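You operate a simulated robot arm through the tools that you are given. There is no shell and no other tool.

Carry out the task below with a simulated robot arm. There is one attempt and no reset: what you move stays moved.

TASK
Clear the fan cabinet's alarm: set the white, green and black dials to 2, then press Reset once.
Fine: the fan keeps running; leave the yellow and blue dials alone.

The check looks at the end state, three seconds after you hand in, the way a careful person would. Anything else that was tipped, shoved, dropped, spilled or broken makes it a failure.

THE ROBOT
A 6-joint arm with a fingered hand, fixed in place. Base frame: the origin is on the floor under the middle of its stand, x ahead of it, y to its left, z up. Units: m, rad, N and s.
It reaches about 1.346 m from its shoulder. Its first joint turns from -2.601 to 2.601 rad. Payload 3.5 kg.
Tool frame: the origin (TCP) lies between the finger pads and is the grasp point; the fingertips stand 0.026 m ahead of it; z points along the fingers, y is the line along which they close. The gripper opens to 0.132 m; its body begins 0.073 m behind the TCP. The gripper is a hand of 4 fingers: y runs from the thumb to the fingers, the wrist lies at [0, 0, -0.234] in the tool frame, and closing takes about 1.5 s.
Orientation is that of the tool frame in the base frame, as a unit quaternion [x, y, z, w]. With the fingers straight down and closing along the base's y, the tool's x points along the base's -x, its y along +y and its z along -z.

THE INTERFACE
- The arm moves only by the tool jog_arm. Its argument "deltas" is a list of rows, each a list of 6 numbers: the turn, a rotation vector about the tool's x, y, z in units of 6 degrees (1.0 is 6 degrees), then the shift along the tool's x, y, z in units of 30 mm (1.0 is 30 mm). In form: [[ax, ay, az, x, y, z], ...]. A call has 1 to 20 rows; each row shifts and turns the commanded pose from where the row before left it, along the tool's axes as they then stand. "claw" is the opening, from 0 (shut) to 1 (fully open), set as the call begins (left out, the last holds). A call with a number of a shift or a turn outside -1 to 1 is refused whole. A row lasts 0.2 s, in which the tool goes at most 0.05 m and 0.15 rad; a call with a longer step from one row to the next is refused whole, and so is a gripper value outside its range. A pose out of reach is approached as far as the arm can. The call stops where the force on the tool passes 40 N (or 10 N more than at its start, if that is more) or the arm is blocked; 0.2 s more then pass. Each finger travels about 0.072 m/s and halts on what it meets, pressing with about 27 N; the grip force reading is that of the motor and also rises with nothing between the fingers. The clock runs only during rows and for 0.2 s after the last one: add rows that do not move to give the fingers time. The reply holds the time, the measured pose of the TCP, the force on the tool along the base axes, the opening and the grip force, in the units named above and with some noise, with the torque about the TCP (base axes, N m) and any sound that the robot's microphone picked up, and new pictures: "views" is both (left out), scene, wrist or none.
- Cameras (640 x 400 px; columns grow to the right, rows downward): "scene" is fixed at [0.2208, 0.6481, 1.431]; the picture's right is [-0.85, -0.52, 0.00], its down [-0.22, 0.36, -0.91] and it looks along [0.47, -0.77, -0.42] (base axes); focal length 320 px, centre (320, 200). "wrist" rides on the gripper at [0.068, 0.002, -0.097] in the tool frame; the picture's right is [-0.03, 1.00, 0.00], its down [-0.82, -0.02, -0.58] and it looks along [-0.58, -0.01, 0.82] (tool axes); focal length 270 px, centre (320, 200). There is no depth. A picture from a camera that has moved, and an enlarged one, comes with that camera's place and axes in the base frame and with its lens.
- move_column(by): slides the trunk up (or, below 0, down) by that many m; the arm rides with it, the base frame stays. It gives what a move gives, with no picture.
- set_fingers(finger1, finger2, finger3, thumb_bend): sets how far each is bent, from 0 (flat) to 1 (curled in); at 0.3 the hand is open as for a grip, at 0.7 the pads meet at the TCP. One left out holds its place. A second passes; each finger stops where it meets its share of the squeeze, and holds until it gets a number again. A gripper value or a shape takes the hand back. It gives what a move gives, with no picture; readings hold the bend of each and the force on the fingers (four entries, about 0 where the hand has none), thumb and palm.
- set_grasp(shape): the hand has 4 fingers and takes this shape, open, in about a second: jaw (thumb against the fingers, like two jaws); tri (thumb and two fingers); tip (a fingertip pinch); poke (one finger out to press); point (the index stretched); flat (the hand flat); cup (the hand cupped); fist (a fist). The gripper value then closes the fingers along that shape, each until it touches; the sizes above hold for jaw. It gives what a move gives, with no picture.
- inspect(camera, box): a new picture of the part [left, top, right, bottom] of that camera's present view, enlarged. The clock stands still meanwhile.
- finish_job(): hands the job in; it is judged then, once.

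Places have to be worked out from the pictures, the camera data and where the tool is seen. Open the gripper and draw the arm clear of the work before you hand the job in, unless the task says otherwise.

The tools are called after ">>>" as name(argument=value, ...) on one line, values as JSON. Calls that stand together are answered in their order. jog_arm: Moves the arm, as the interface text tells. Its arguments: {"type":"object","properties":{"deltas":{"type":"array"},"claw":{"type":"number"},"views":{"type":"string","enum":["both","scene","wrist","none"]}},"required":["deltas"]} The other tools are called the same way: move_column (by) moves the trunk up or down; set_grasp (shape) gives the hand a shape; set_fingers (finger1, finger2, finger3, thumb_bend) moves the fingers one by one; inspect (camera, box) takes an enlarged picture of a part of a camera's view; finish_job () hands the job in.

At the start:

```text
t: 0.0
eef_pos: [0.7216, -0.6468, 1.0393]
orientation: [0.0, 1.0, 0.0, 0.0]
ft_force: [-0.5, -0.5, 1.1]
torque: [0.02, 0.01, 0.02]
opening: 0.1319
grasp_force: 0.0
shape: jaw
bend: [0.3, 0.3, 0.3, 0.3]
finger forces: [0.0, 0.0, 0.0, 0.1, 0.0, 0.0]
trunk travel left (down, up): [-0.939, 0.031]
```

scene: 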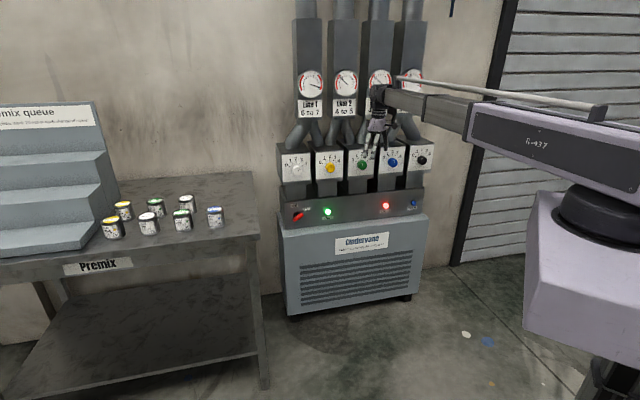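
wrist: 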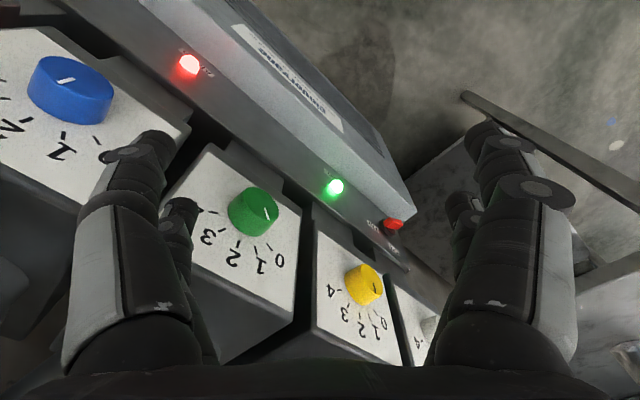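

I'll begin by looking closely at the cabinet with the scene camera and wrist camera to locate the dials and Reset.

>>> inspect(camera="scene", box=[270, 130, 440, 236])

>>> inspect(camera="wrist", box=[0, 0, 460, 380])

>>> inspect(camera="scene", box=[270, 50, 440, 156])

```text
3.76 times, centred on (355, 183) of scene
camera zoom: at [0.2208, 0.6481, 1.431], right [-0.85, -0.52, 0.0], down [-0.22, 0.36, -0.91], along [0.47, -0.77, -0.42], focal length 1204 px, centre (188, 264)
```

zoom: 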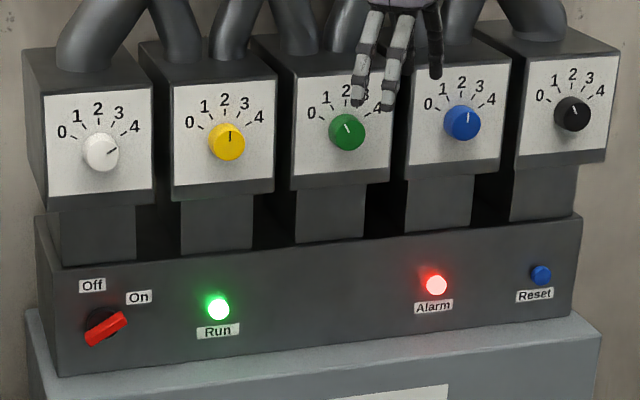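

```text
1.05 times, centred on (230, 190) of wrist (not enlarged: the box is as wide or as high as the picture)
camera zoom: at [0.6532, -0.6449, 1.137], right [0.03, 1.0, 0.0], down [0.82, -0.02, 0.58], along [0.58, -0.01, -0.82], focal length 284 px, centre (415, 210)
```

zoom: 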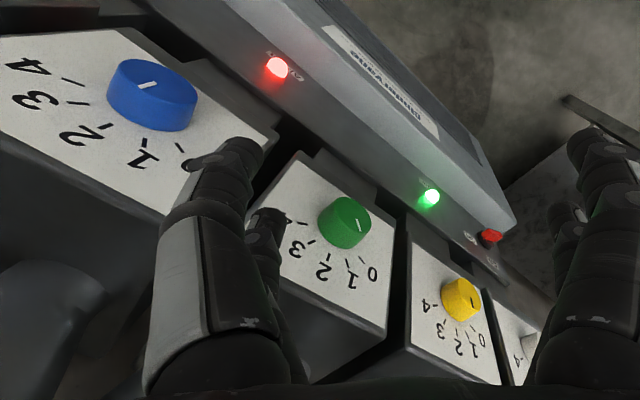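

```text
3.76 times, centred on (355, 103) of scene
camera zoom: at [0.2208, 0.6481, 1.431], right [-0.85, -0.52, 0.0], down [-0.22, 0.36, -0.91], along [0.47, -0.77, -0.42], focal length 1204 px, centre (188, 565)
```

zoom: 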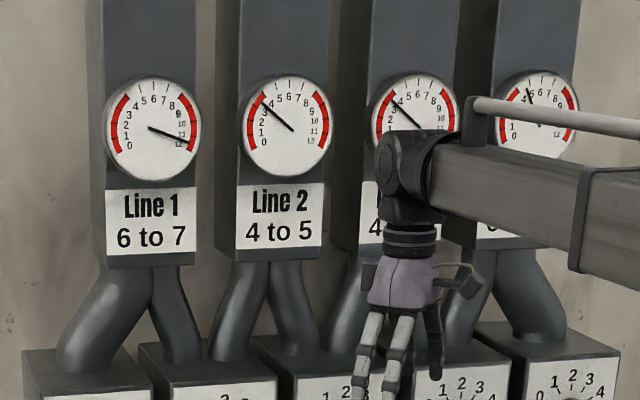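

The rays from both cameras put the knob row at 45° to the base axes (white ≈ (1.04,-0.48,0.935), green ≈ (0.81,-0.71,0.93), black ≈ (0.59,-0.935,0.935)). I'll first back away from the panel and then yaw the hand so that it can later pitch forward with the camera on top.

>>> jog_arm(deltas=[[0, 0, 0, 0.707, 0.707, 0], [0, 0, 0, 0.707, 0.707, 0], [0, 0, 0, 0.707, 0.707, 0], [0, 0, 0, 0.707, 0.707, 0], [0, 0, -1, 0, 0, 0], [0, 0, -1, 0, 0, 0], [0, 0, -1, 0, 0, 0], [0, 0, -1, 0, 0, 0], [0, 0, -1, 0, 0, 0], [0, 0, -1, 0, 0, 0], [0, 0, -1, 0, 0, 0], [0, 0, -1, 0, 0, 0]])

```text
t: 2.6
eef_pos: [0.6369, -0.5609, 1.0402]
orientation: [-0.332, 0.943, 0.0, -0.001]
ft_force: [0.2, -0.7, 0.4]
torque: [-0.01, 0.05, 0.01]
opening: 0.1317
grasp_force: 0.0
shape: jaw
bend: [0.3, 0.3, 0.3, 0.3]
finger forces: [0.1, 0.1, 0.1, 0.0, 0.0, 0.0]
out of reach, approached as far as the arm can: row 11, 12
trunk travel left (down, up): [-0.939, 0.031]
camera wrist: at [0.5828, -0.6026, 1.1371], right [-0.61, 0.79, 0.0], down [0.65, 0.5, 0.58], along [0.46, 0.35, -0.82], focal length 270 px, centre (320, 200)
```

scene: 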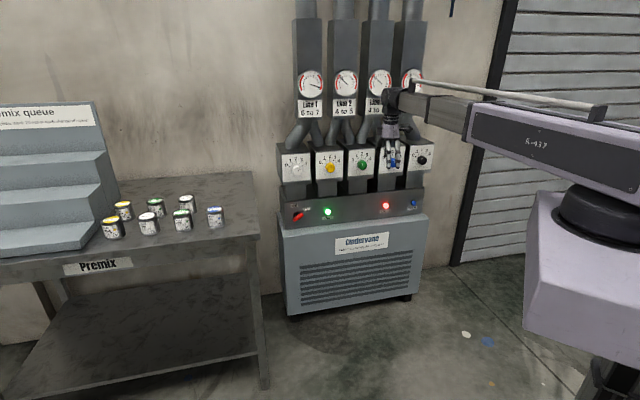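
wrist: 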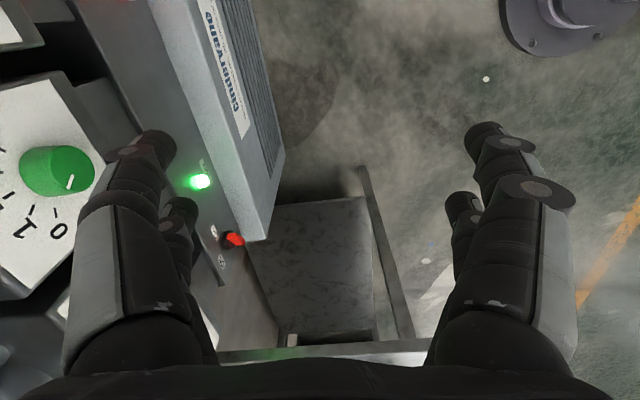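

The yaw in that direction hit the last joint's limit after about 39°. I'll turn the other way round instead, in free space, to bring the camera side toward the panel.

>>> jog_arm(deltas=[[0, 0, 1, 0, 0, 0], [0, 0, 1, 0, 0, 0], [0, 0, 1, 0, 0, 0], [0, 0, 1, 0, 0, 0], [0, 0, 1, 0, 0, 0], [0, 0, 1, 0, 0, 0], [0, 0, 1, 0, 0, 0], [0, 0, 1, 0, 0, 0], [0, 0, 1, 0, 0, 0], [0, 0, 1, 0, 0, 0], [0, 0, 1, 0, 0, 0], [0, 0, 1, 0, 0, 0], [0, 0, 1, 0, 0, 0], [0, 0, 1, 0, 0, 0], [0, 0, 1, 0, 0, 0], [0, 0, 1, 0, 0, 0], [0, 0, 1, 0, 0, 0], [0, 0, 1, 0, 0, 0], [0, 0, 1, 0, 0, 0], [0, 0, 1, 0, 0, 0]], views="none")

>>> jog_arm(deltas=[[0, 0, 1, 0, 0, 0], [0, 0, 1, 0, 0, 0], [0, 0, 1, 0, 0, 0], [0, 0, 1, 0, 0, 0], [0, 0, 1, 0, 0, 0], [0, 0, 1, 0, 0, 0], [0, 0, 1, 0, 0, 0], [0, 0, 1, 0, 0, 0], [0, 0, 1, 0, 0, 0], [0, 0, 1, 0, 0, 0]])

```text
t: 6.8
eef_pos: [0.637, -0.5614, 1.0404]
orientation: [0.651, 0.759, -0.001, -0.001]
ft_force: [-0.2, -0.5, 0.2]
torque: [-0.02, -0.01, 0.01]
opening: 0.1319
grasp_force: 0.0
shape: jaw
bend: [0.3, 0.3, 0.3, 0.3]
finger forces: [0.0, 0.1, 0.0, 0.0, 0.0, 0.0]
trunk travel left (down, up): [-0.939, 0.031]
```

```text
t: 9.0
eef_pos: [0.6374, -0.5625, 1.0389]
orientation: [0.944, 0.331, -0.001, 0.001]
ft_force: [1.2, 0.5, 0.4]
torque: [0.0, 0.01, 0.0]
opening: 0.1318
grasp_force: 0.1
shape: jaw
bend: [0.3, 0.3, 0.3, 0.3]
finger forces: [0.1, 0.0, 0.0, 0.0, 0.1, 0.0]
trunk travel left (down, up): [-0.939, 0.031]
camera wrist: at [0.6912, -0.5211, 1.137], right [0.6, -0.8, 0.0], down [-0.65, -0.49, 0.58], along [-0.46, -0.35, -0.82], focal length 270 px, centre (320, 200)
```

scene: 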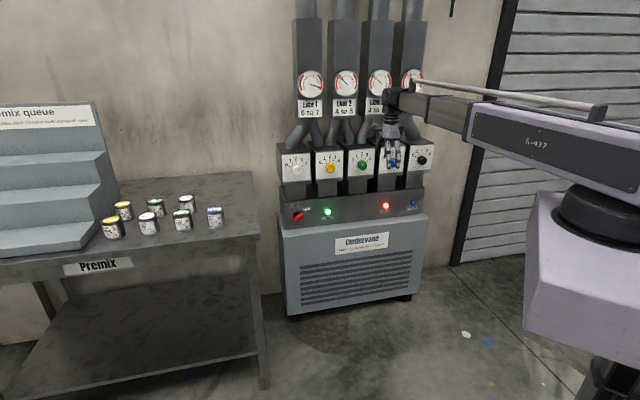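
wrist: 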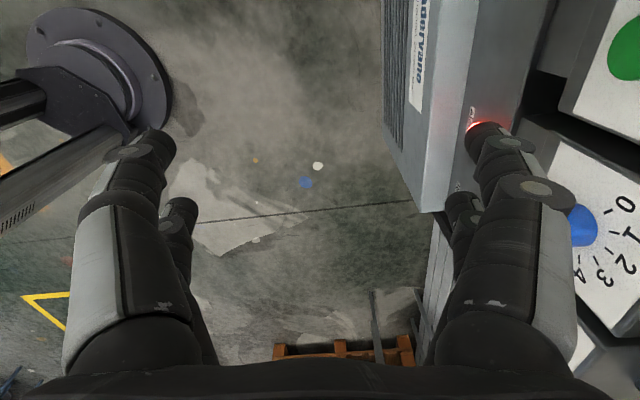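

The hand has turned about 180° without reaching a limit. I'll continue by about 82° to bring tool y to the (-0.707,-0.707) direction.

>>> jog_arm(deltas=[[0, 0, 1, 0, 0, 0], [0, 0, 1, 0, 0, 0], [0, 0, 1, 0, 0, 0], [0, 0, 1, 0, 0, 0], [0, 0, 1, 0, 0, 0], [0, 0, 1, 0, 0, 0], [0, 0, 1, 0, 0, 0], [0, 0, 1, 0, 0, 0], [0, 0, 1, 0, 0, 0], [0, 0, 1, 0, 0, 0], [0, 0, 1, 0, 0, 0], [0, 0, 1, 0, 0, 0], [0, 0, 1, 0, 0, 0], [0, 0, 0.65, 0, 0, 0]])

```text
t: 12.0
eef_pos: [0.637, -0.5613, 1.0401]
orientation: [0.93, -0.368, 0.0, 0.002]
ft_force: [-0.2, 0.0, 0.4]
torque: [-0.01, 0.0, 0.0]
opening: 0.1318
grasp_force: 0.0
shape: jaw
bend: [0.3, 0.3, 0.3, 0.3]
finger forces: [0.0, 0.0, 0.0, 0.1, 0.0, 0.0]
trunk travel left (down, up): [-0.939, 0.031]
camera wrist: at [0.6854, -0.6103, 1.137], right [-0.7, -0.71, 0.0], down [-0.58, 0.57, 0.58], along [-0.41, 0.41, -0.82], focal length 270 px, centre (320, 200)
```

scene: 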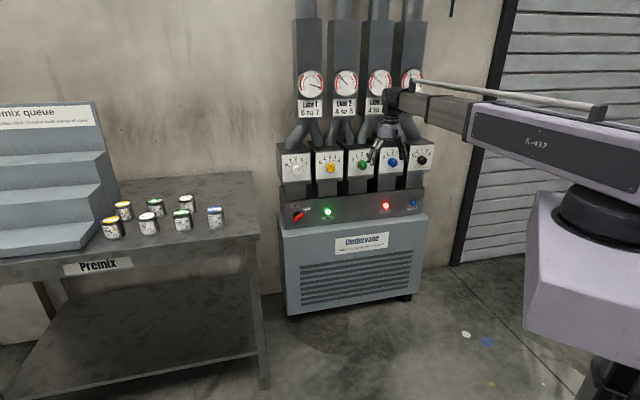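
wrist: 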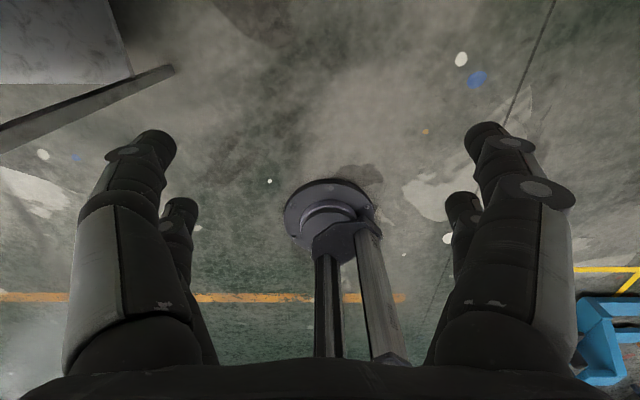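

The yaw is now right (camera side toward the panel). Next I pitch the hand forward about tool y, in two stages.

>>> jog_arm(deltas=[[0, 1, 0, 0, 0, 0], [0, 1, 0, 0, 0, 0], [0, 1, 0, 0, 0, 0], [0, 1, 0, 0, 0, 0], [0, 1, 0, 0, 0, 0], [0, 1, 0, 0, 0, 0], [0, 1, 0, 0, 0, 0], [0, 1, 0, 0, 0, 0], [0, 1, 0, 0, 0, 0], [0, 1, 0, 0, 0, 0]])

```text
t: 14.2
eef_pos: [0.6369, -0.5618, 1.1565]
orientation: [0.806, -0.318, 0.465, 0.184]
ft_force: [0.8, 0.1, -1.0]
torque: [-0.02, 0.01, -0.03]
opening: 0.1318
grasp_force: 0.1
shape: jaw
bend: [0.3, 0.3, 0.3, 0.3]
finger forces: [0.0, 0.1, 0.1, 0.0, 0.1, 0.1]
out of reach, approached as far as the arm can: row 2, 3, 4, 5, 6, 7, 8, 9, 10
trunk travel left (down, up): [-0.939, 0.031]
camera wrist: at [0.5998, -0.529, 1.2647], right [-0.69, -0.72, -0.02], down [-0.65, 0.64, -0.42], along [0.31, -0.28, -0.91], focal length 270 px, centre (320, 200)
```

scene: 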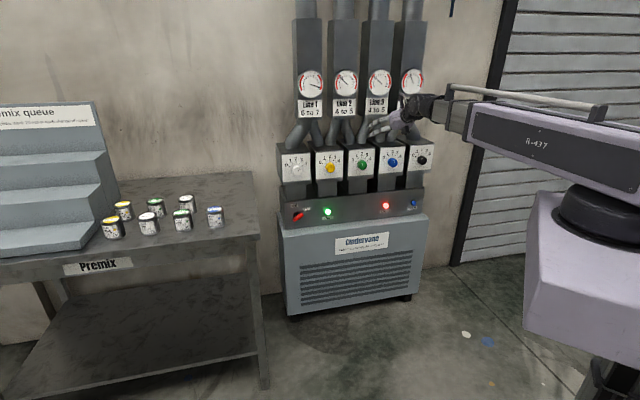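
wrist: 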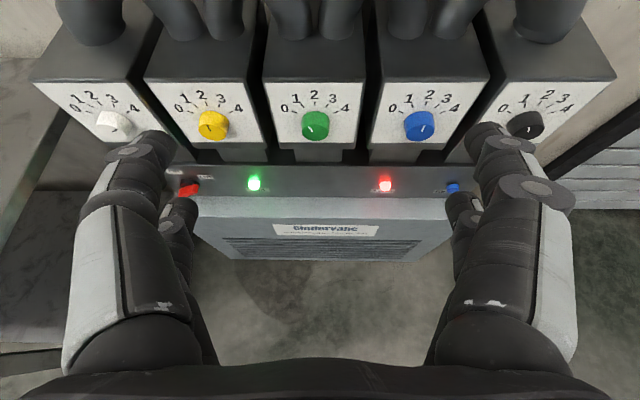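

The pitch is 60° done, but the arm cannot lower its wrist further with the trunk at the top, so the TCP rose to z≈1.157. I'll lower the trunk by 0.2 m so that the arm rides down.

>>> move_column(by=-0.2)

```text
t: 16.4
eef_pos: [0.6381, -0.5616, 0.9565]
orientation: [0.806, -0.319, 0.463, 0.184]
ft_force: [-0.6, 0.6, 0.0]
torque: [-0.02, 0.03, -0.04]
opening: 0.1321
grasp_force: 0.0
shape: jaw
bend: [0.3, 0.3, 0.3, 0.3]
finger forces: [0.0, 0.0, 0.0, 0.0, 0.0, 0.1]
trunk travel left (down, up): [-0.739, 0.231]
```

Trunk is down and the TCP is at z≈0.957. Let me take an enlarged wrist view of the panels to measure their tilt before pitching further.

>>> inspect(camera="wrist", box=[0, 0, 640, 400])

>>> inspect(camera="scene", box=[270, 130, 350, 180])

>>> inspect(camera="scene", box=[360, 130, 440, 180])

```text
1.00 times, centred on (320, 200) of wrist (not enlarged: the box is as wide or as high as the picture)
camera zoom: at [0.6001, -0.5292, 1.0643], right [-0.69, -0.72, -0.02], down [-0.65, 0.64, -0.42], along [0.31, -0.27, -0.91], focal length 270 px, centre (320, 200)
```

zoom: 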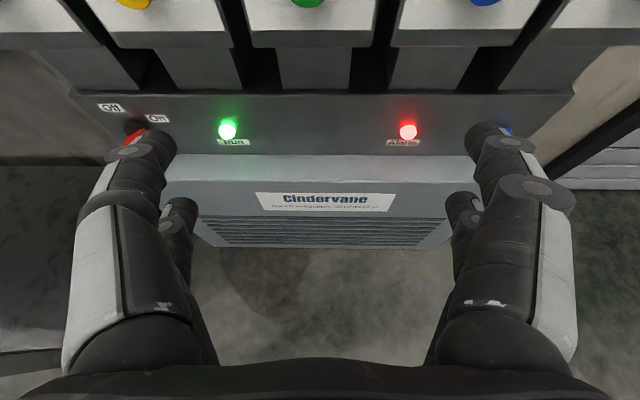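

```text
8.00 times, centred on (310, 155) of scene
camera zoom: at [0.2208, 0.6481, 1.431], right [-0.85, -0.52, 0.0], down [-0.22, 0.36, -0.91], along [0.47, -0.77, -0.42], focal length 2557 px, centre (400, 560)
```

zoom: 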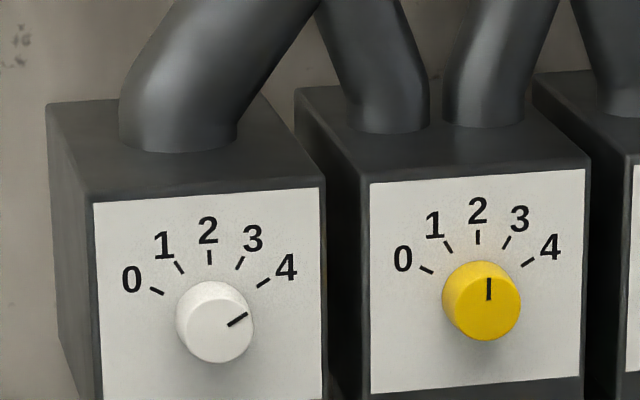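

```text
8.00 times, centred on (400, 155) of scene
camera zoom: at [0.2208, 0.6481, 1.431], right [-0.85, -0.52, 0.0], down [-0.22, 0.36, -0.91], along [0.47, -0.77, -0.42], focal length 2557 px, centre (-320, 560)
```

zoom: 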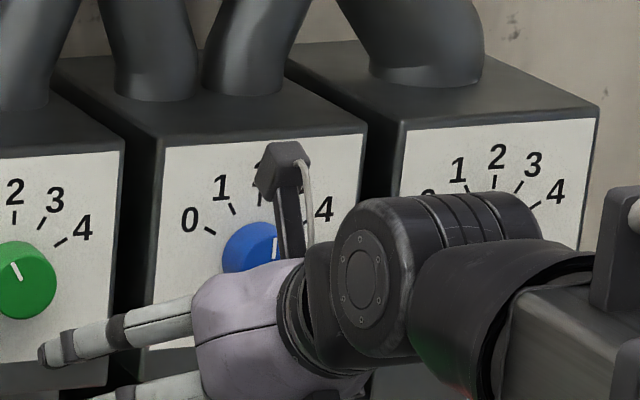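

White reads 4, yellow and blue about 2, green and black about 1. Now I'll finish the pitch to horizontal with a small yaw correction, staying about 0.2 m in front of the panel.

>>> jog_arm(deltas=[[0, 1, 0, 0, 0, 0], [0, 1, 0, 0, 0, 0], [0, 1, 0, 0, 0, 0], [0, 1, 0, 0, 0, 0], [0, 1, 0, 0, 0, 0], [-0.3, 0, 0, 0, 0, 0]])

```text
t: 17.8
eef_pos: [0.6378, -0.5602, 1.0629]
orientation: [0.671, -0.266, 0.643, 0.255]
ft_force: [-0.3, 0.3, -0.1]
torque: [-0.03, 0.0, -0.03]
opening: 0.132
grasp_force: 0.0
shape: jaw
bend: [0.3, 0.3, 0.3, 0.3]
finger forces: [0.0, 0.1, 0.0, 0.0, 0.1, 0.1]
out of reach, approached as far as the arm can: row 1, 2, 3, 4, 5, 6
trunk travel left (down, up): [-0.739, 0.231]
camera wrist: at [0.5683, -0.4982, 1.1362], right [-0.69, -0.73, -0.02], down [-0.43, 0.43, -0.79], along [0.59, -0.53, -0.61], focal length 270 px, centre (320, 200)
```

scene: 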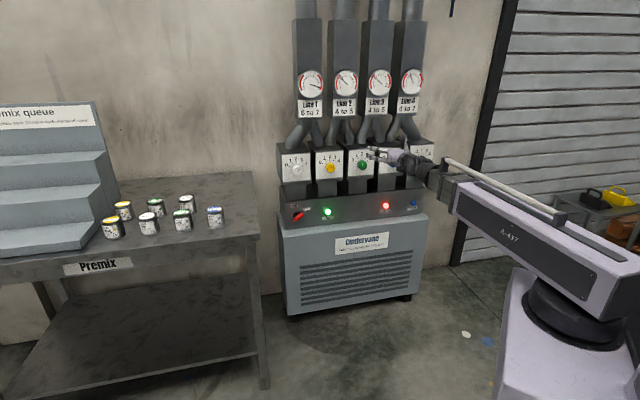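
wrist: 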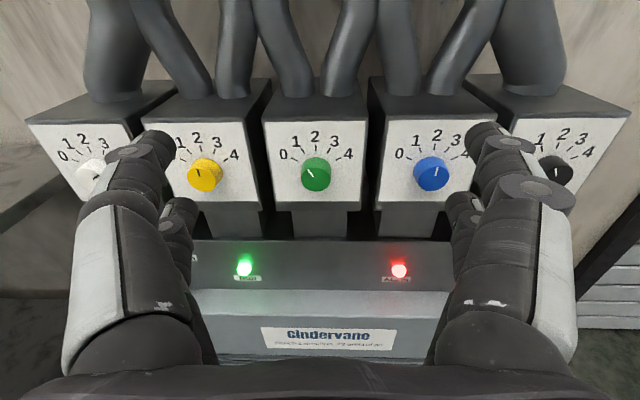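

The wrist again sat at the arm's lower limit for this trunk height (TCP now at z≈1.063), and this view is good for measuring the panels. I'll zoom into it before lowering the trunk further.

>>> inspect(camera="wrist", box=[150, 100, 470, 300])

>>> inspect(camera="wrist", box=[236, 100, 396, 200])

>>> inspect(camera="scene", box=[275, 135, 315, 160])

>>> inspect(camera="scene", box=[278, 155, 318, 180])

```text
2.00 times, centred on (310, 200) of wrist
camera zoom: at [0.5683, -0.4982, 1.1362], right [-0.69, -0.73, -0.02], down [-0.43, 0.43, -0.79], along [0.59, -0.53, -0.61], focal length 541 px, centre (340, 200)
```

zoom: 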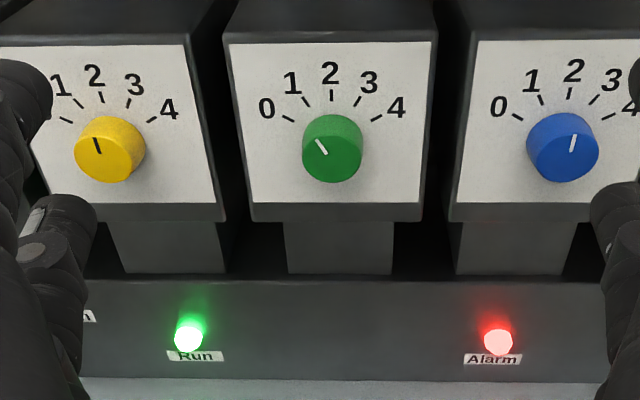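

```text
4.00 times, centred on (316, 150) of wrist
camera zoom: at [0.5683, -0.4982, 1.1362], right [-0.69, -0.73, -0.02], down [-0.43, 0.43, -0.79], along [0.59, -0.53, -0.61], focal length 1081 px, centre (336, 400)
```

zoom: 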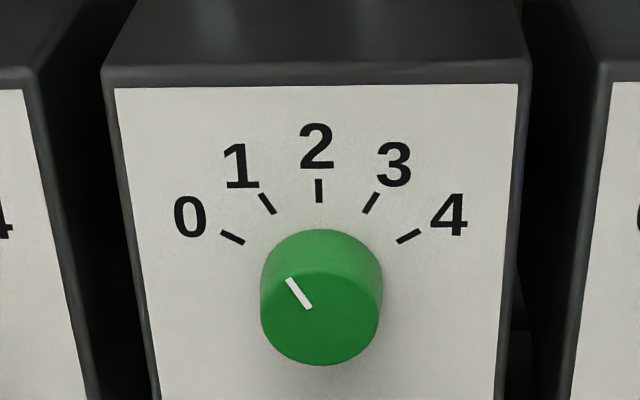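

```text
16.00 times, centred on (295, 148) of scene
camera zoom: at [0.2208, 0.6481, 1.431], right [-0.85, -0.52, 0.0], down [-0.22, 0.36, -0.91], along [0.47, -0.77, -0.42], focal length 5115 px, centre (720, 1040)
```

zoom: 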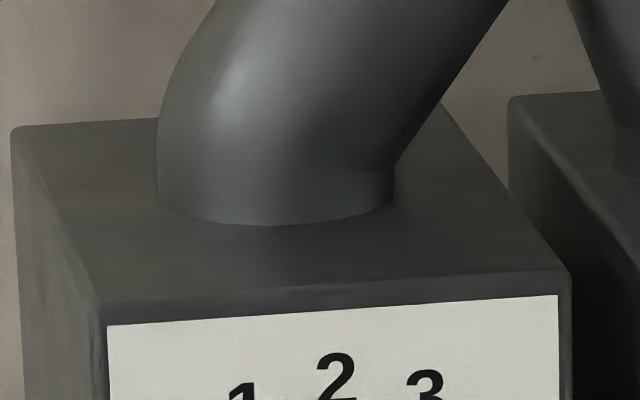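

```text
16.00 times, centred on (298, 168) of scene
camera zoom: at [0.2208, 0.6481, 1.431], right [-0.85, -0.52, 0.0], down [-0.22, 0.36, -0.91], along [0.47, -0.77, -0.42], focal length 5115 px, centre (672, 720)
```

zoom: 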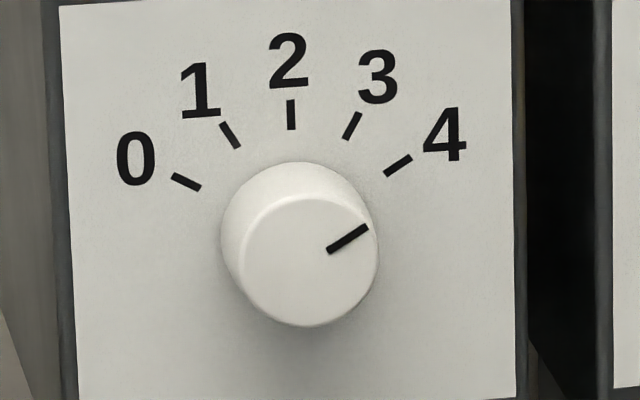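

The panels are vertical planes (tilt ≈ 0) with normal (-0.707, 0.707, 0), the face at n ≈ -1.088 and the knobs about 0.04 m across, axes at z ≈ 0.932. I'll lower the trunk by 0.15 m so the wrist can reach knob height.

>>> move_column(by=-0.17)

```text
t: 19.7
eef_pos: [0.637, -0.5605, 0.8931]
orientation: [0.672, -0.265, 0.643, 0.254]
ft_force: [-0.9, -0.5, -0.3]
torque: [0.01, 0.01, 0.02]
opening: 0.132
grasp_force: 0.0
shape: jaw
bend: [0.3, 0.3, 0.3, 0.3]
finger forces: [0.0, 0.0, 0.1, 0.0, 0.0, 0.0]
trunk travel left (down, up): [-0.569, 0.401]
```

Now at z≈0.893. I'll correct pitch (+2.4°) and yaw (-1.75°), rise to knob height, and line up with the green knob's axis while still 0.2 m away.

>>> jog_arm(deltas=[[-0.29, 0.4, 0, 0, 0, 0], [0, 0, 0, 0.65, -0.28, 0], [0, 0, 0, 0.65, -0.28, 0], [0, 0, 0, 0, 0, 0]])

```text
t: 20.7
eef_pos: [0.6393, -0.5595, 0.8982]
orientation: [0.661, -0.272, 0.646, 0.267]
ft_force: [0.0, -0.1, 0.3]
torque: [0.0, 0.03, -0.02]
opening: 0.1319
grasp_force: 0.0
shape: jaw
bend: [0.3, 0.3, 0.3, 0.3]
finger forces: [0.0, 0.0, 0.1, 0.0, 0.1, 0.1]
out of reach, approached as far as the arm can: row 2, 3
trunk travel left (down, up): [-0.569, 0.401]
camera wrist: at [0.5711, -0.4933, 0.9693], right [-0.71, -0.71, -0.02], down [-0.41, 0.43, -0.8], along [0.58, -0.56, -0.6], focal length 270 px, centre (320, 200)
```

scene: 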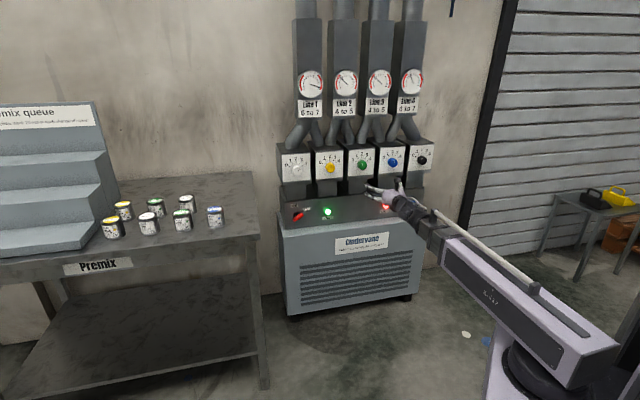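
wrist: 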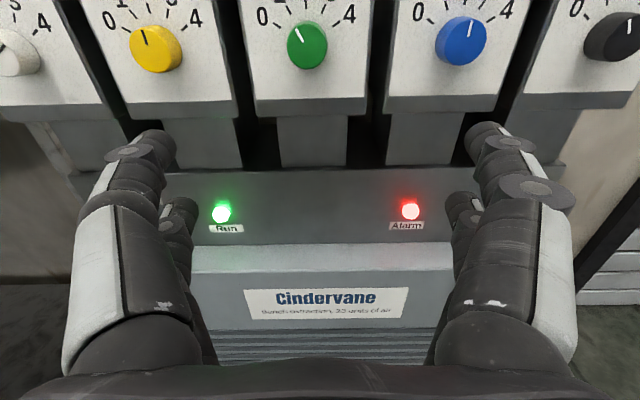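

The wrist height evidently only follows the trunk (it stayed constant relative to it through all moves), so I'll use the column for height. I correct the small pitch by turning about the wrist, shift 14 mm toward green's axis, and raise the column 28 mm.

>>> jog_arm(deltas=[[0, 0.21, 0, 0.17, 0, 0], [0, 0, 0, 0, -0.46, 0], [0, 0, 0, 0, 0, 0]], views="none")

>>> move_column(by=0.028)

>>> set_grasp(shape="tri")

>>> inspect(camera="wrist", box=[0, 0, 640, 400])

>>> inspect(camera="scene", box=[330, 130, 450, 205])

```text
t: 21.5
eef_pos: [0.649, -0.5508, 0.9011]
orientation: [0.656, -0.269, 0.652, 0.269]
ft_force: [-1.2, -0.4, -0.4]
torque: [-0.02, -0.03, -0.01]
opening: 0.1319
grasp_force: 0.1
shape: jaw
bend: [0.3, 0.3, 0.3, 0.3]
finger forces: [0.0, 0.1, 0.1, 0.0, 0.0, 0.0]
out of reach, approached as far as the arm can: row 2
trunk travel left (down, up): [-0.569, 0.401]
```

```text
t: 22.2
eef_pos: [0.648, -0.5505, 0.9302]
orientation: [0.656, -0.269, 0.652, 0.269]
ft_force: [-0.1, 0.1, 0.5]
torque: [-0.02, -0.04, 0.01]
opening: 0.1317
grasp_force: 0.0
shape: jaw
bend: [0.3, 0.3, 0.3, 0.3]
finger forces: [0.0, 0.0, 0.1, 0.1, 0.0, 0.1]
trunk travel left (down, up): [-0.597, 0.373]
```

```text
t: 23.1
eef_pos: [0.6482, -0.5512, 0.9292]
orientation: [0.658, -0.267, 0.651, 0.268]
ft_force: [0.2, -0.1, 0.6]
torque: [-0.01, -0.02, 0.0]
opening: 0.1318
grasp_force: 0.0
shape: tri
bend: [0.3, 0.3, 0.3, 0.3]
finger forces: [0.0, 0.1, 0.0, 0.1, 0.1, 0.0]
trunk travel left (down, up): [-0.597, 0.373]
```

```text
1.00 times, centred on (320, 200) of wrist (not enlarged: the box is as wide or as high as the picture)
camera zoom: at [0.5784, -0.4848, 0.9995], right [-0.7, -0.71, -0.02], down [-0.4, 0.42, -0.81], along [0.59, -0.56, -0.58], focal length 270 px, centre (320, 200)
```

zoom: 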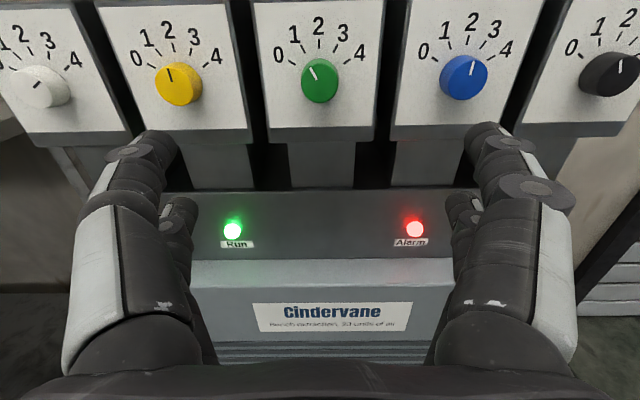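

```text
5.33 times, centred on (390, 168) of scene
camera zoom: at [0.2208, 0.6481, 1.431], right [-0.85, -0.52, 0.0], down [-0.22, 0.36, -0.91], along [0.47, -0.77, -0.42], focal length 1705 px, centre (-53, 373)
```

zoom: 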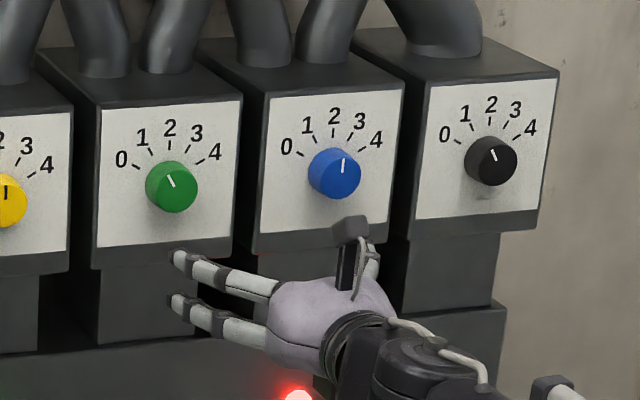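

The tri shape looks the same open as jaw: two digits each side, at about ±0.02 m vertically, tips ≈0.026 m ahead of the TCP. I'm aligned with green's axis (l≈-0.069, z≈0.929), still 0.2 m away; I'll test a partial close in free air to see where the tips go.

>>> set_grasp(shape="jaw")

>>> jog_arm(deltas=[[0, 0, 0, 0, 0, 0], [0, 0, 0, 0, 0, 0], [0, 0, 0, 0, 0, 0], [0, 0, 0, 0, 0, 0], [0, 0, 0, 0, 0, 0], [0, 0, 0, 0, 0, 0]], claw=0.3)

>>> inspect(camera="scene", box=[350, 150, 430, 200])

```text
t: 24.0
eef_pos: [0.6476, -0.5516, 0.9311]
orientation: [0.656, -0.269, 0.652, 0.269]
ft_force: [0.4, -0.4, 0.5]
torque: [0.02, 0.01, -0.02]
opening: 0.1316
grasp_force: 0.0
shape: jaw
bend: [0.3, 0.3, 0.3, 0.3]
finger forces: [0.1, 0.0, 0.1, 0.1, 0.1, 0.1]
trunk travel left (down, up): [-0.597, 0.373]
```

```text
t: 25.4
eef_pos: [0.6486, -0.5528, 0.9304]
orientation: [0.657, -0.268, 0.651, 0.268]
ft_force: [-0.2, -0.2, 0.2]
torque: [0.01, -0.03, -0.03]
opening: 0.0398
grasp_force: 0.0
shape: jaw
bend: [0.73, 0.73, 0.73, 0.7]
finger forces: [0.0, 0.0, 0.0, 0.0, 0.0, 0.0]
trunk travel left (down, up): [-0.597, 0.373]
camera wrist: at [0.5784, -0.4848, 0.9995], right [-0.7, -0.71, -0.02], down [-0.4, 0.42, -0.81], along [0.59, -0.56, -0.58], focal length 270 px, centre (320, 200)
```

scene: 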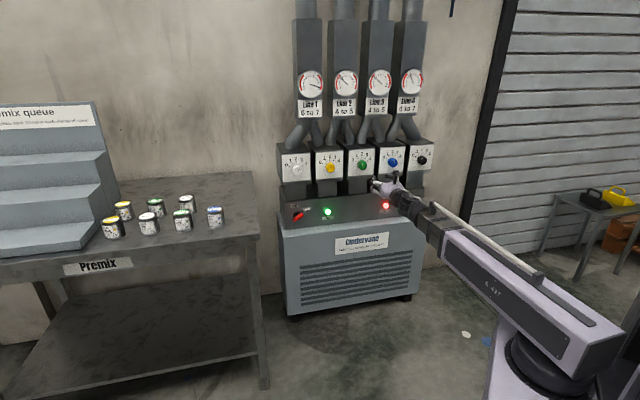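
wrist: 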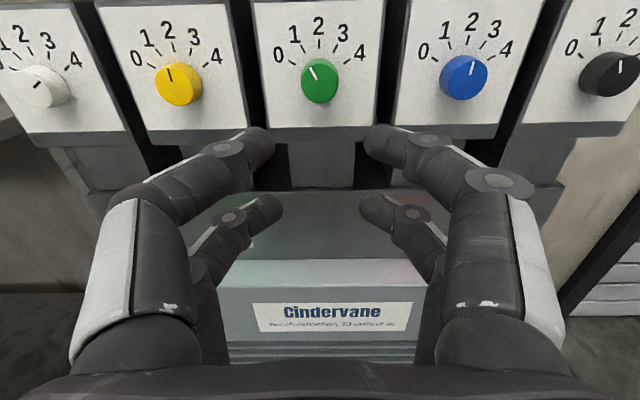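

```text
8.00 times, centred on (390, 175) of scene
camera zoom: at [0.2208, 0.6481, 1.431], right [-0.85, -0.52, 0.0], down [-0.22, 0.36, -0.91], along [0.47, -0.77, -0.42], focal length 2557 px, centre (-240, 400)
```

zoom: 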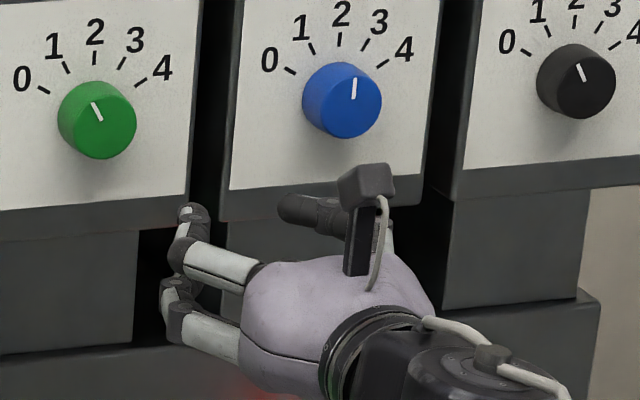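

The digits curl so the distal segments point at each other, tips about ±18 mm vertically and ~16 mm ahead of the TCP (outer surface ≈25 mm). Before approaching, I'll zoom on the green knob to fine-tune alignment.

>>> inspect(camera="wrist", box=[240, 30, 400, 130])

>>> inspect(camera="scene", box=[342, 150, 382, 175])

>>> inspect(camera="scene", box=[402, 145, 442, 170])

```text
4.00 times, centred on (320, 80) of wrist
camera zoom: at [0.5784, -0.4848, 0.9995], right [-0.7, -0.71, -0.02], down [-0.4, 0.42, -0.81], along [0.59, -0.56, -0.58], focal length 1081 px, centre (320, 680)
```

zoom: 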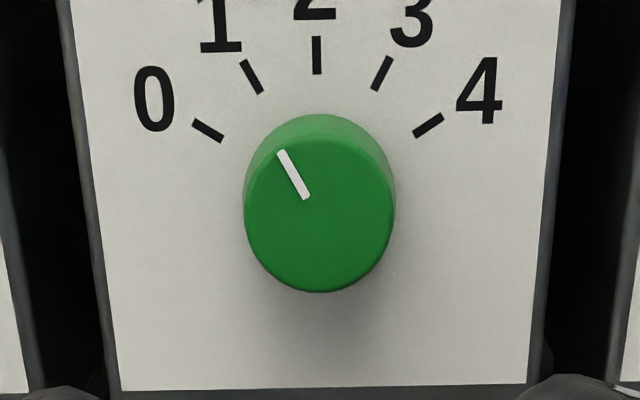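

```text
16.00 times, centred on (362, 162) of scene
camera zoom: at [0.2208, 0.6481, 1.431], right [-0.85, -0.52, 0.0], down [-0.22, 0.36, -0.91], along [0.47, -0.77, -0.42], focal length 5115 px, centre (-352, 800)
```

zoom: 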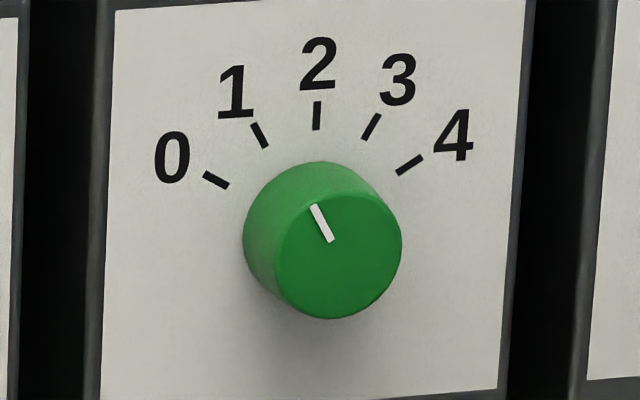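

```text
16.00 times, centred on (422, 158) of scene
camera zoom: at [0.2208, 0.6481, 1.431], right [-0.85, -0.52, 0.0], down [-0.22, 0.36, -0.91], along [0.47, -0.77, -0.42], focal length 5115 px, centre (-1312, 880)
```

zoom: 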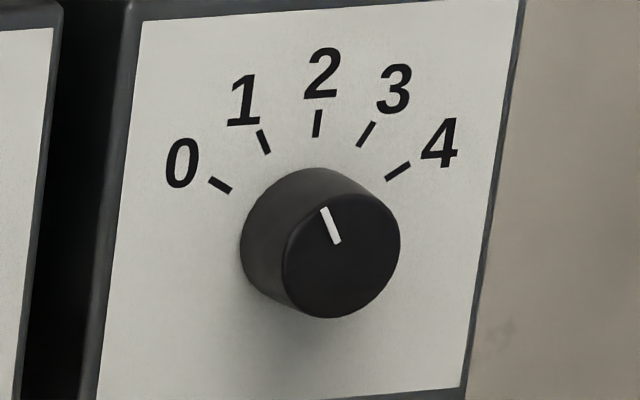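

The tool axis is centred on the green knob (u≈320) and height matches. I'll advance 0.18 m with the claw at 0.6, stopping with tips just short of the knob front.

>>> jog_arm(deltas=[[0, 0, 0, 0, 0, 1], [0, 0, 0, 0, 0, 1], [0, 0, 0, 0, 0, 1], [0, 0, 0, 0, 0, 1], [0, 0, 0, 0, 0, 1], [0, 0, 0, 0, 0, 1], [0, 0, 0, 0, 0, 0]], claw=0.6)

>>> inspect(camera="scene", box=[330, 140, 410, 190])

```text
t: 27.0
eef_pos: [0.7757, -0.6772, 0.9295]
orientation: [0.657, -0.269, 0.651, 0.269]
ft_force: [0.3, -0.4, 0.5]
torque: [0.02, 0.01, 0.03]
opening: 0.0787
grasp_force: 0.2
shape: jaw
bend: [0.71, 0.71, 0.71, 0.7]
finger forces: [0.0, 0.0, 0.1, 0.0, 0.0, 0.0]
trunk travel left (down, up): [-0.597, 0.373]
camera wrist: at [0.7067, -0.6101, 0.9992], right [-0.7, -0.71, -0.02], down [-0.4, 0.42, -0.81], along [0.59, -0.56, -0.58], focal length 270 px, centre (320, 200)
```

scene: 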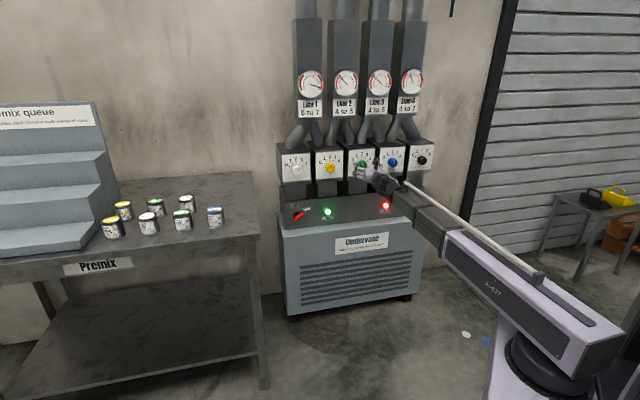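
wrist: 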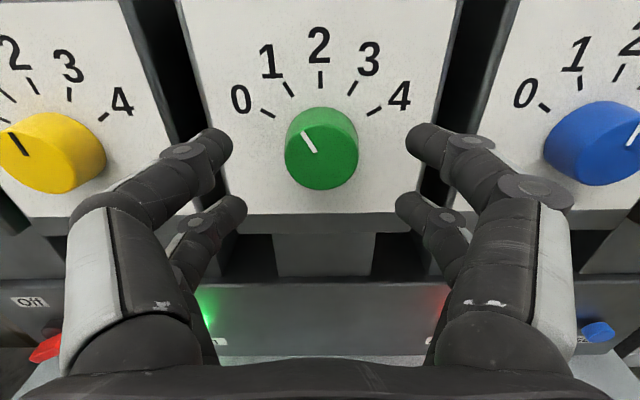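

```text
8.00 times, centred on (370, 165) of scene
camera zoom: at [0.2208, 0.6481, 1.431], right [-0.85, -0.52, 0.0], down [-0.22, 0.36, -0.91], along [0.47, -0.77, -0.42], focal length 2557 px, centre (-80, 480)
```

zoom: 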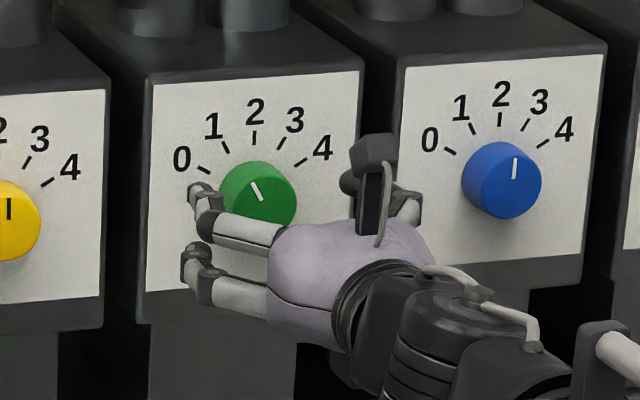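

Good alignment laterally; the knob is between the fingertip pairs. I'll zoom to check vertical centring before moving in the final ~30 mm.

>>> inspect(camera="wrist", box=[220, 90, 420, 215])

```text
3.20 times, centred on (320, 152) of wrist
camera zoom: at [0.7067, -0.6101, 0.9992], right [-0.7, -0.71, -0.02], down [-0.4, 0.42, -0.81], along [0.59, -0.56, -0.58], focal length 865 px, centre (320, 352)
```

zoom: 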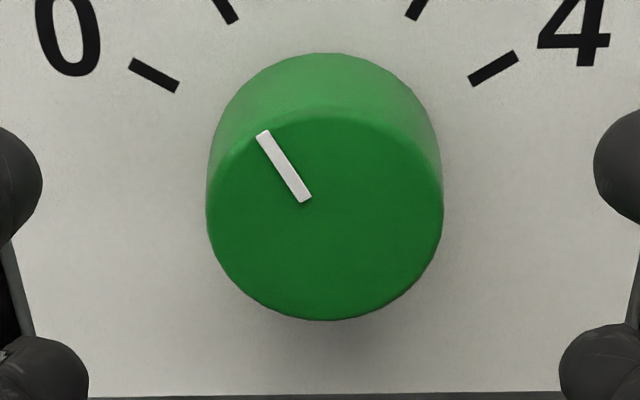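

The front face centre is within ~2 mm of the tool axis. Moving in 30 mm in small steps so the tips straddle the knob.

>>> jog_arm(deltas=[[0, 0, 0, 0, 0, 0.3], [0, 0, 0, 0, 0, 0.3], [0, 0, 0, 0, 0, 0.2], [0, 0, 0, 0, 0, 0.2], [0, 0, 0, 0, 0, 0]])

>>> inspect(camera="scene", box=[330, 140, 410, 190])

```text
t: 28.2
eef_pos: [0.7974, -0.6999, 0.9304]
orientation: [0.657, -0.269, 0.652, 0.268]
ft_force: [0.3, -0.3, -0.1]
torque: [-0.01, 0.04, 0.01]
opening: 0.0786
grasp_force: 0.1
shape: jaw
bend: [0.71, 0.71, 0.71, 0.7]
finger forces: [0.0, 0.1, 0.0, 0.0, 0.1, 0.0]
trunk travel left (down, up): [-0.597, 0.373]
camera wrist: at [0.7275, -0.6323, 0.9992], right [-0.7, -0.71, -0.02], down [-0.4, 0.42, -0.81], along [0.59, -0.56, -0.58], focal length 270 px, centre (320, 200)
```

scene: 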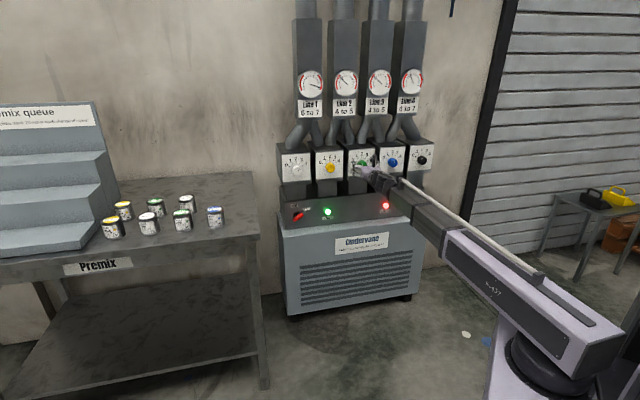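
wrist: 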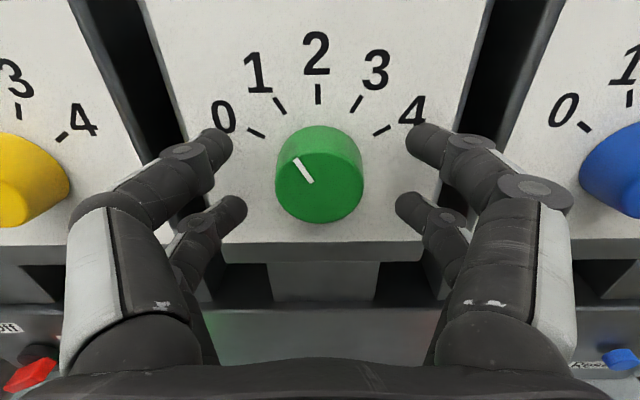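

```text
8.00 times, centred on (370, 165) of scene
camera zoom: at [0.2208, 0.6481, 1.431], right [-0.85, -0.52, 0.0], down [-0.22, 0.36, -0.91], along [0.47, -0.77, -0.42], focal length 2557 px, centre (-80, 480)
```

zoom: 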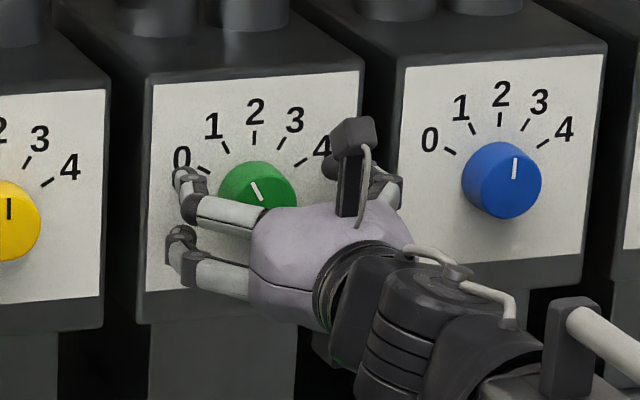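

No contact yet and the tips straddle the knob. Now I close the claw on it.

>>> jog_arm(deltas=[[0, 0, 0, 0, 0, 0], [0, 0, 0, 0, 0, 0], [0, 0, 0, 0, 0, 0], [0, 0, 0, 0, 0, 0], [0, 0, 0, 0, 0, 0], [0, 0, 0, 0, 0, 0]], claw=0.0)

>>> inspect(camera="wrist", box=[220, 100, 420, 225])

>>> inspect(camera="scene", box=[342, 145, 390, 175])

```text
t: 29.6
eef_pos: [0.797, -0.7007, 0.9295]
orientation: [0.657, -0.269, 0.651, 0.268]
ft_force: [1.6, -2.3, -1.1]
torque: [0.03, 0.06, -0.13]
opening: 0.0209
grasp_force: 27.3
shape: jaw
bend: [0.73, 0.73, 0.73, 0.7]
finger forces: [26.6, 23.6, 23.2, 0.1, 21.5, 0.0]
trunk travel left (down, up): [-0.597, 0.373]
camera wrist: at [0.7277, -0.6325, 0.9989], right [-0.7, -0.71, -0.02], down [-0.4, 0.42, -0.81], along [0.59, -0.56, -0.58], focal length 270 px, centre (320, 200)
```

scene: 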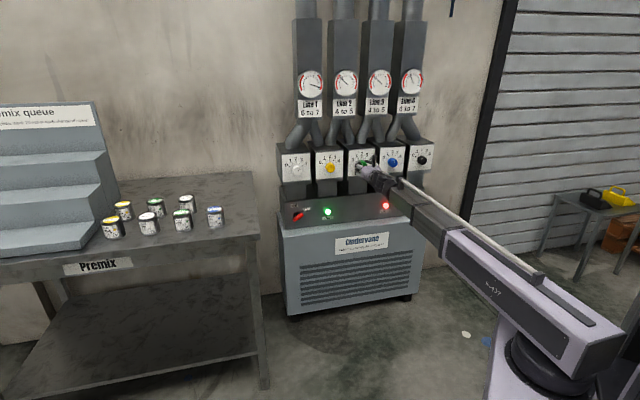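
wrist: 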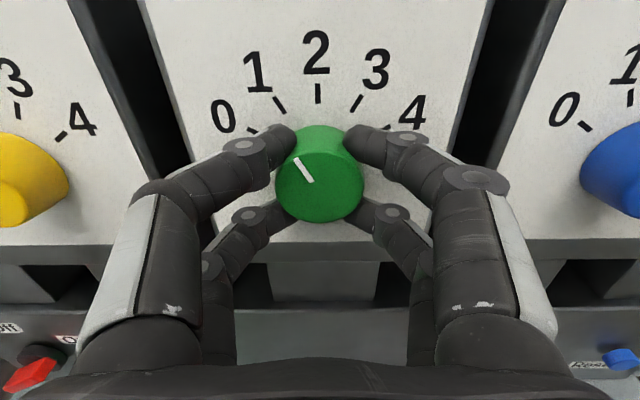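

```text
3.20 times, centred on (320, 162) of wrist
camera zoom: at [0.7277, -0.6325, 0.9989], right [-0.7, -0.71, -0.02], down [-0.4, 0.42, -0.81], along [0.59, -0.56, -0.58], focal length 865 px, centre (320, 320)
```

zoom: 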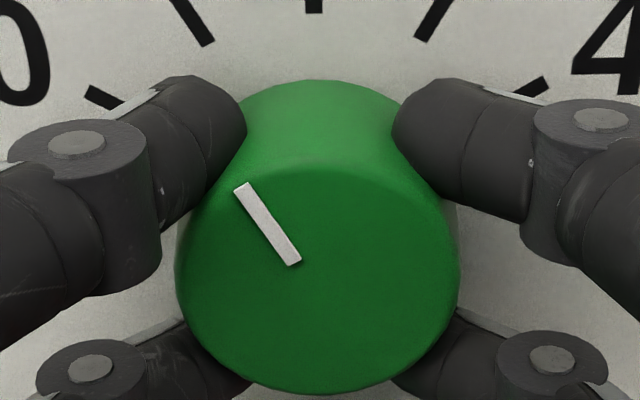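

```text
13.33 times, centred on (366, 160) of scene
camera zoom: at [0.2208, 0.6481, 1.431], right [-0.85, -0.52, 0.0], down [-0.22, 0.36, -0.91], along [0.47, -0.77, -0.42], focal length 4262 px, centre (-293, 733)
```

zoom: 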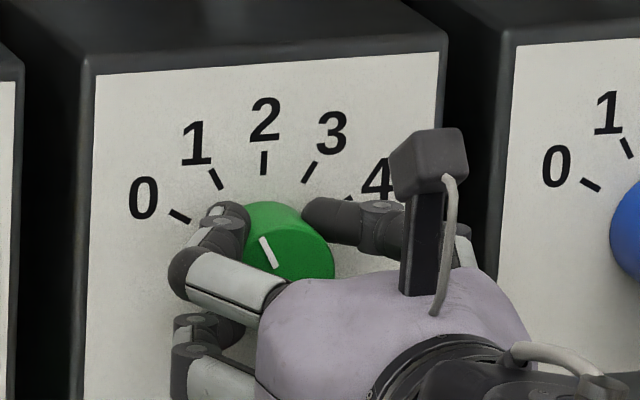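

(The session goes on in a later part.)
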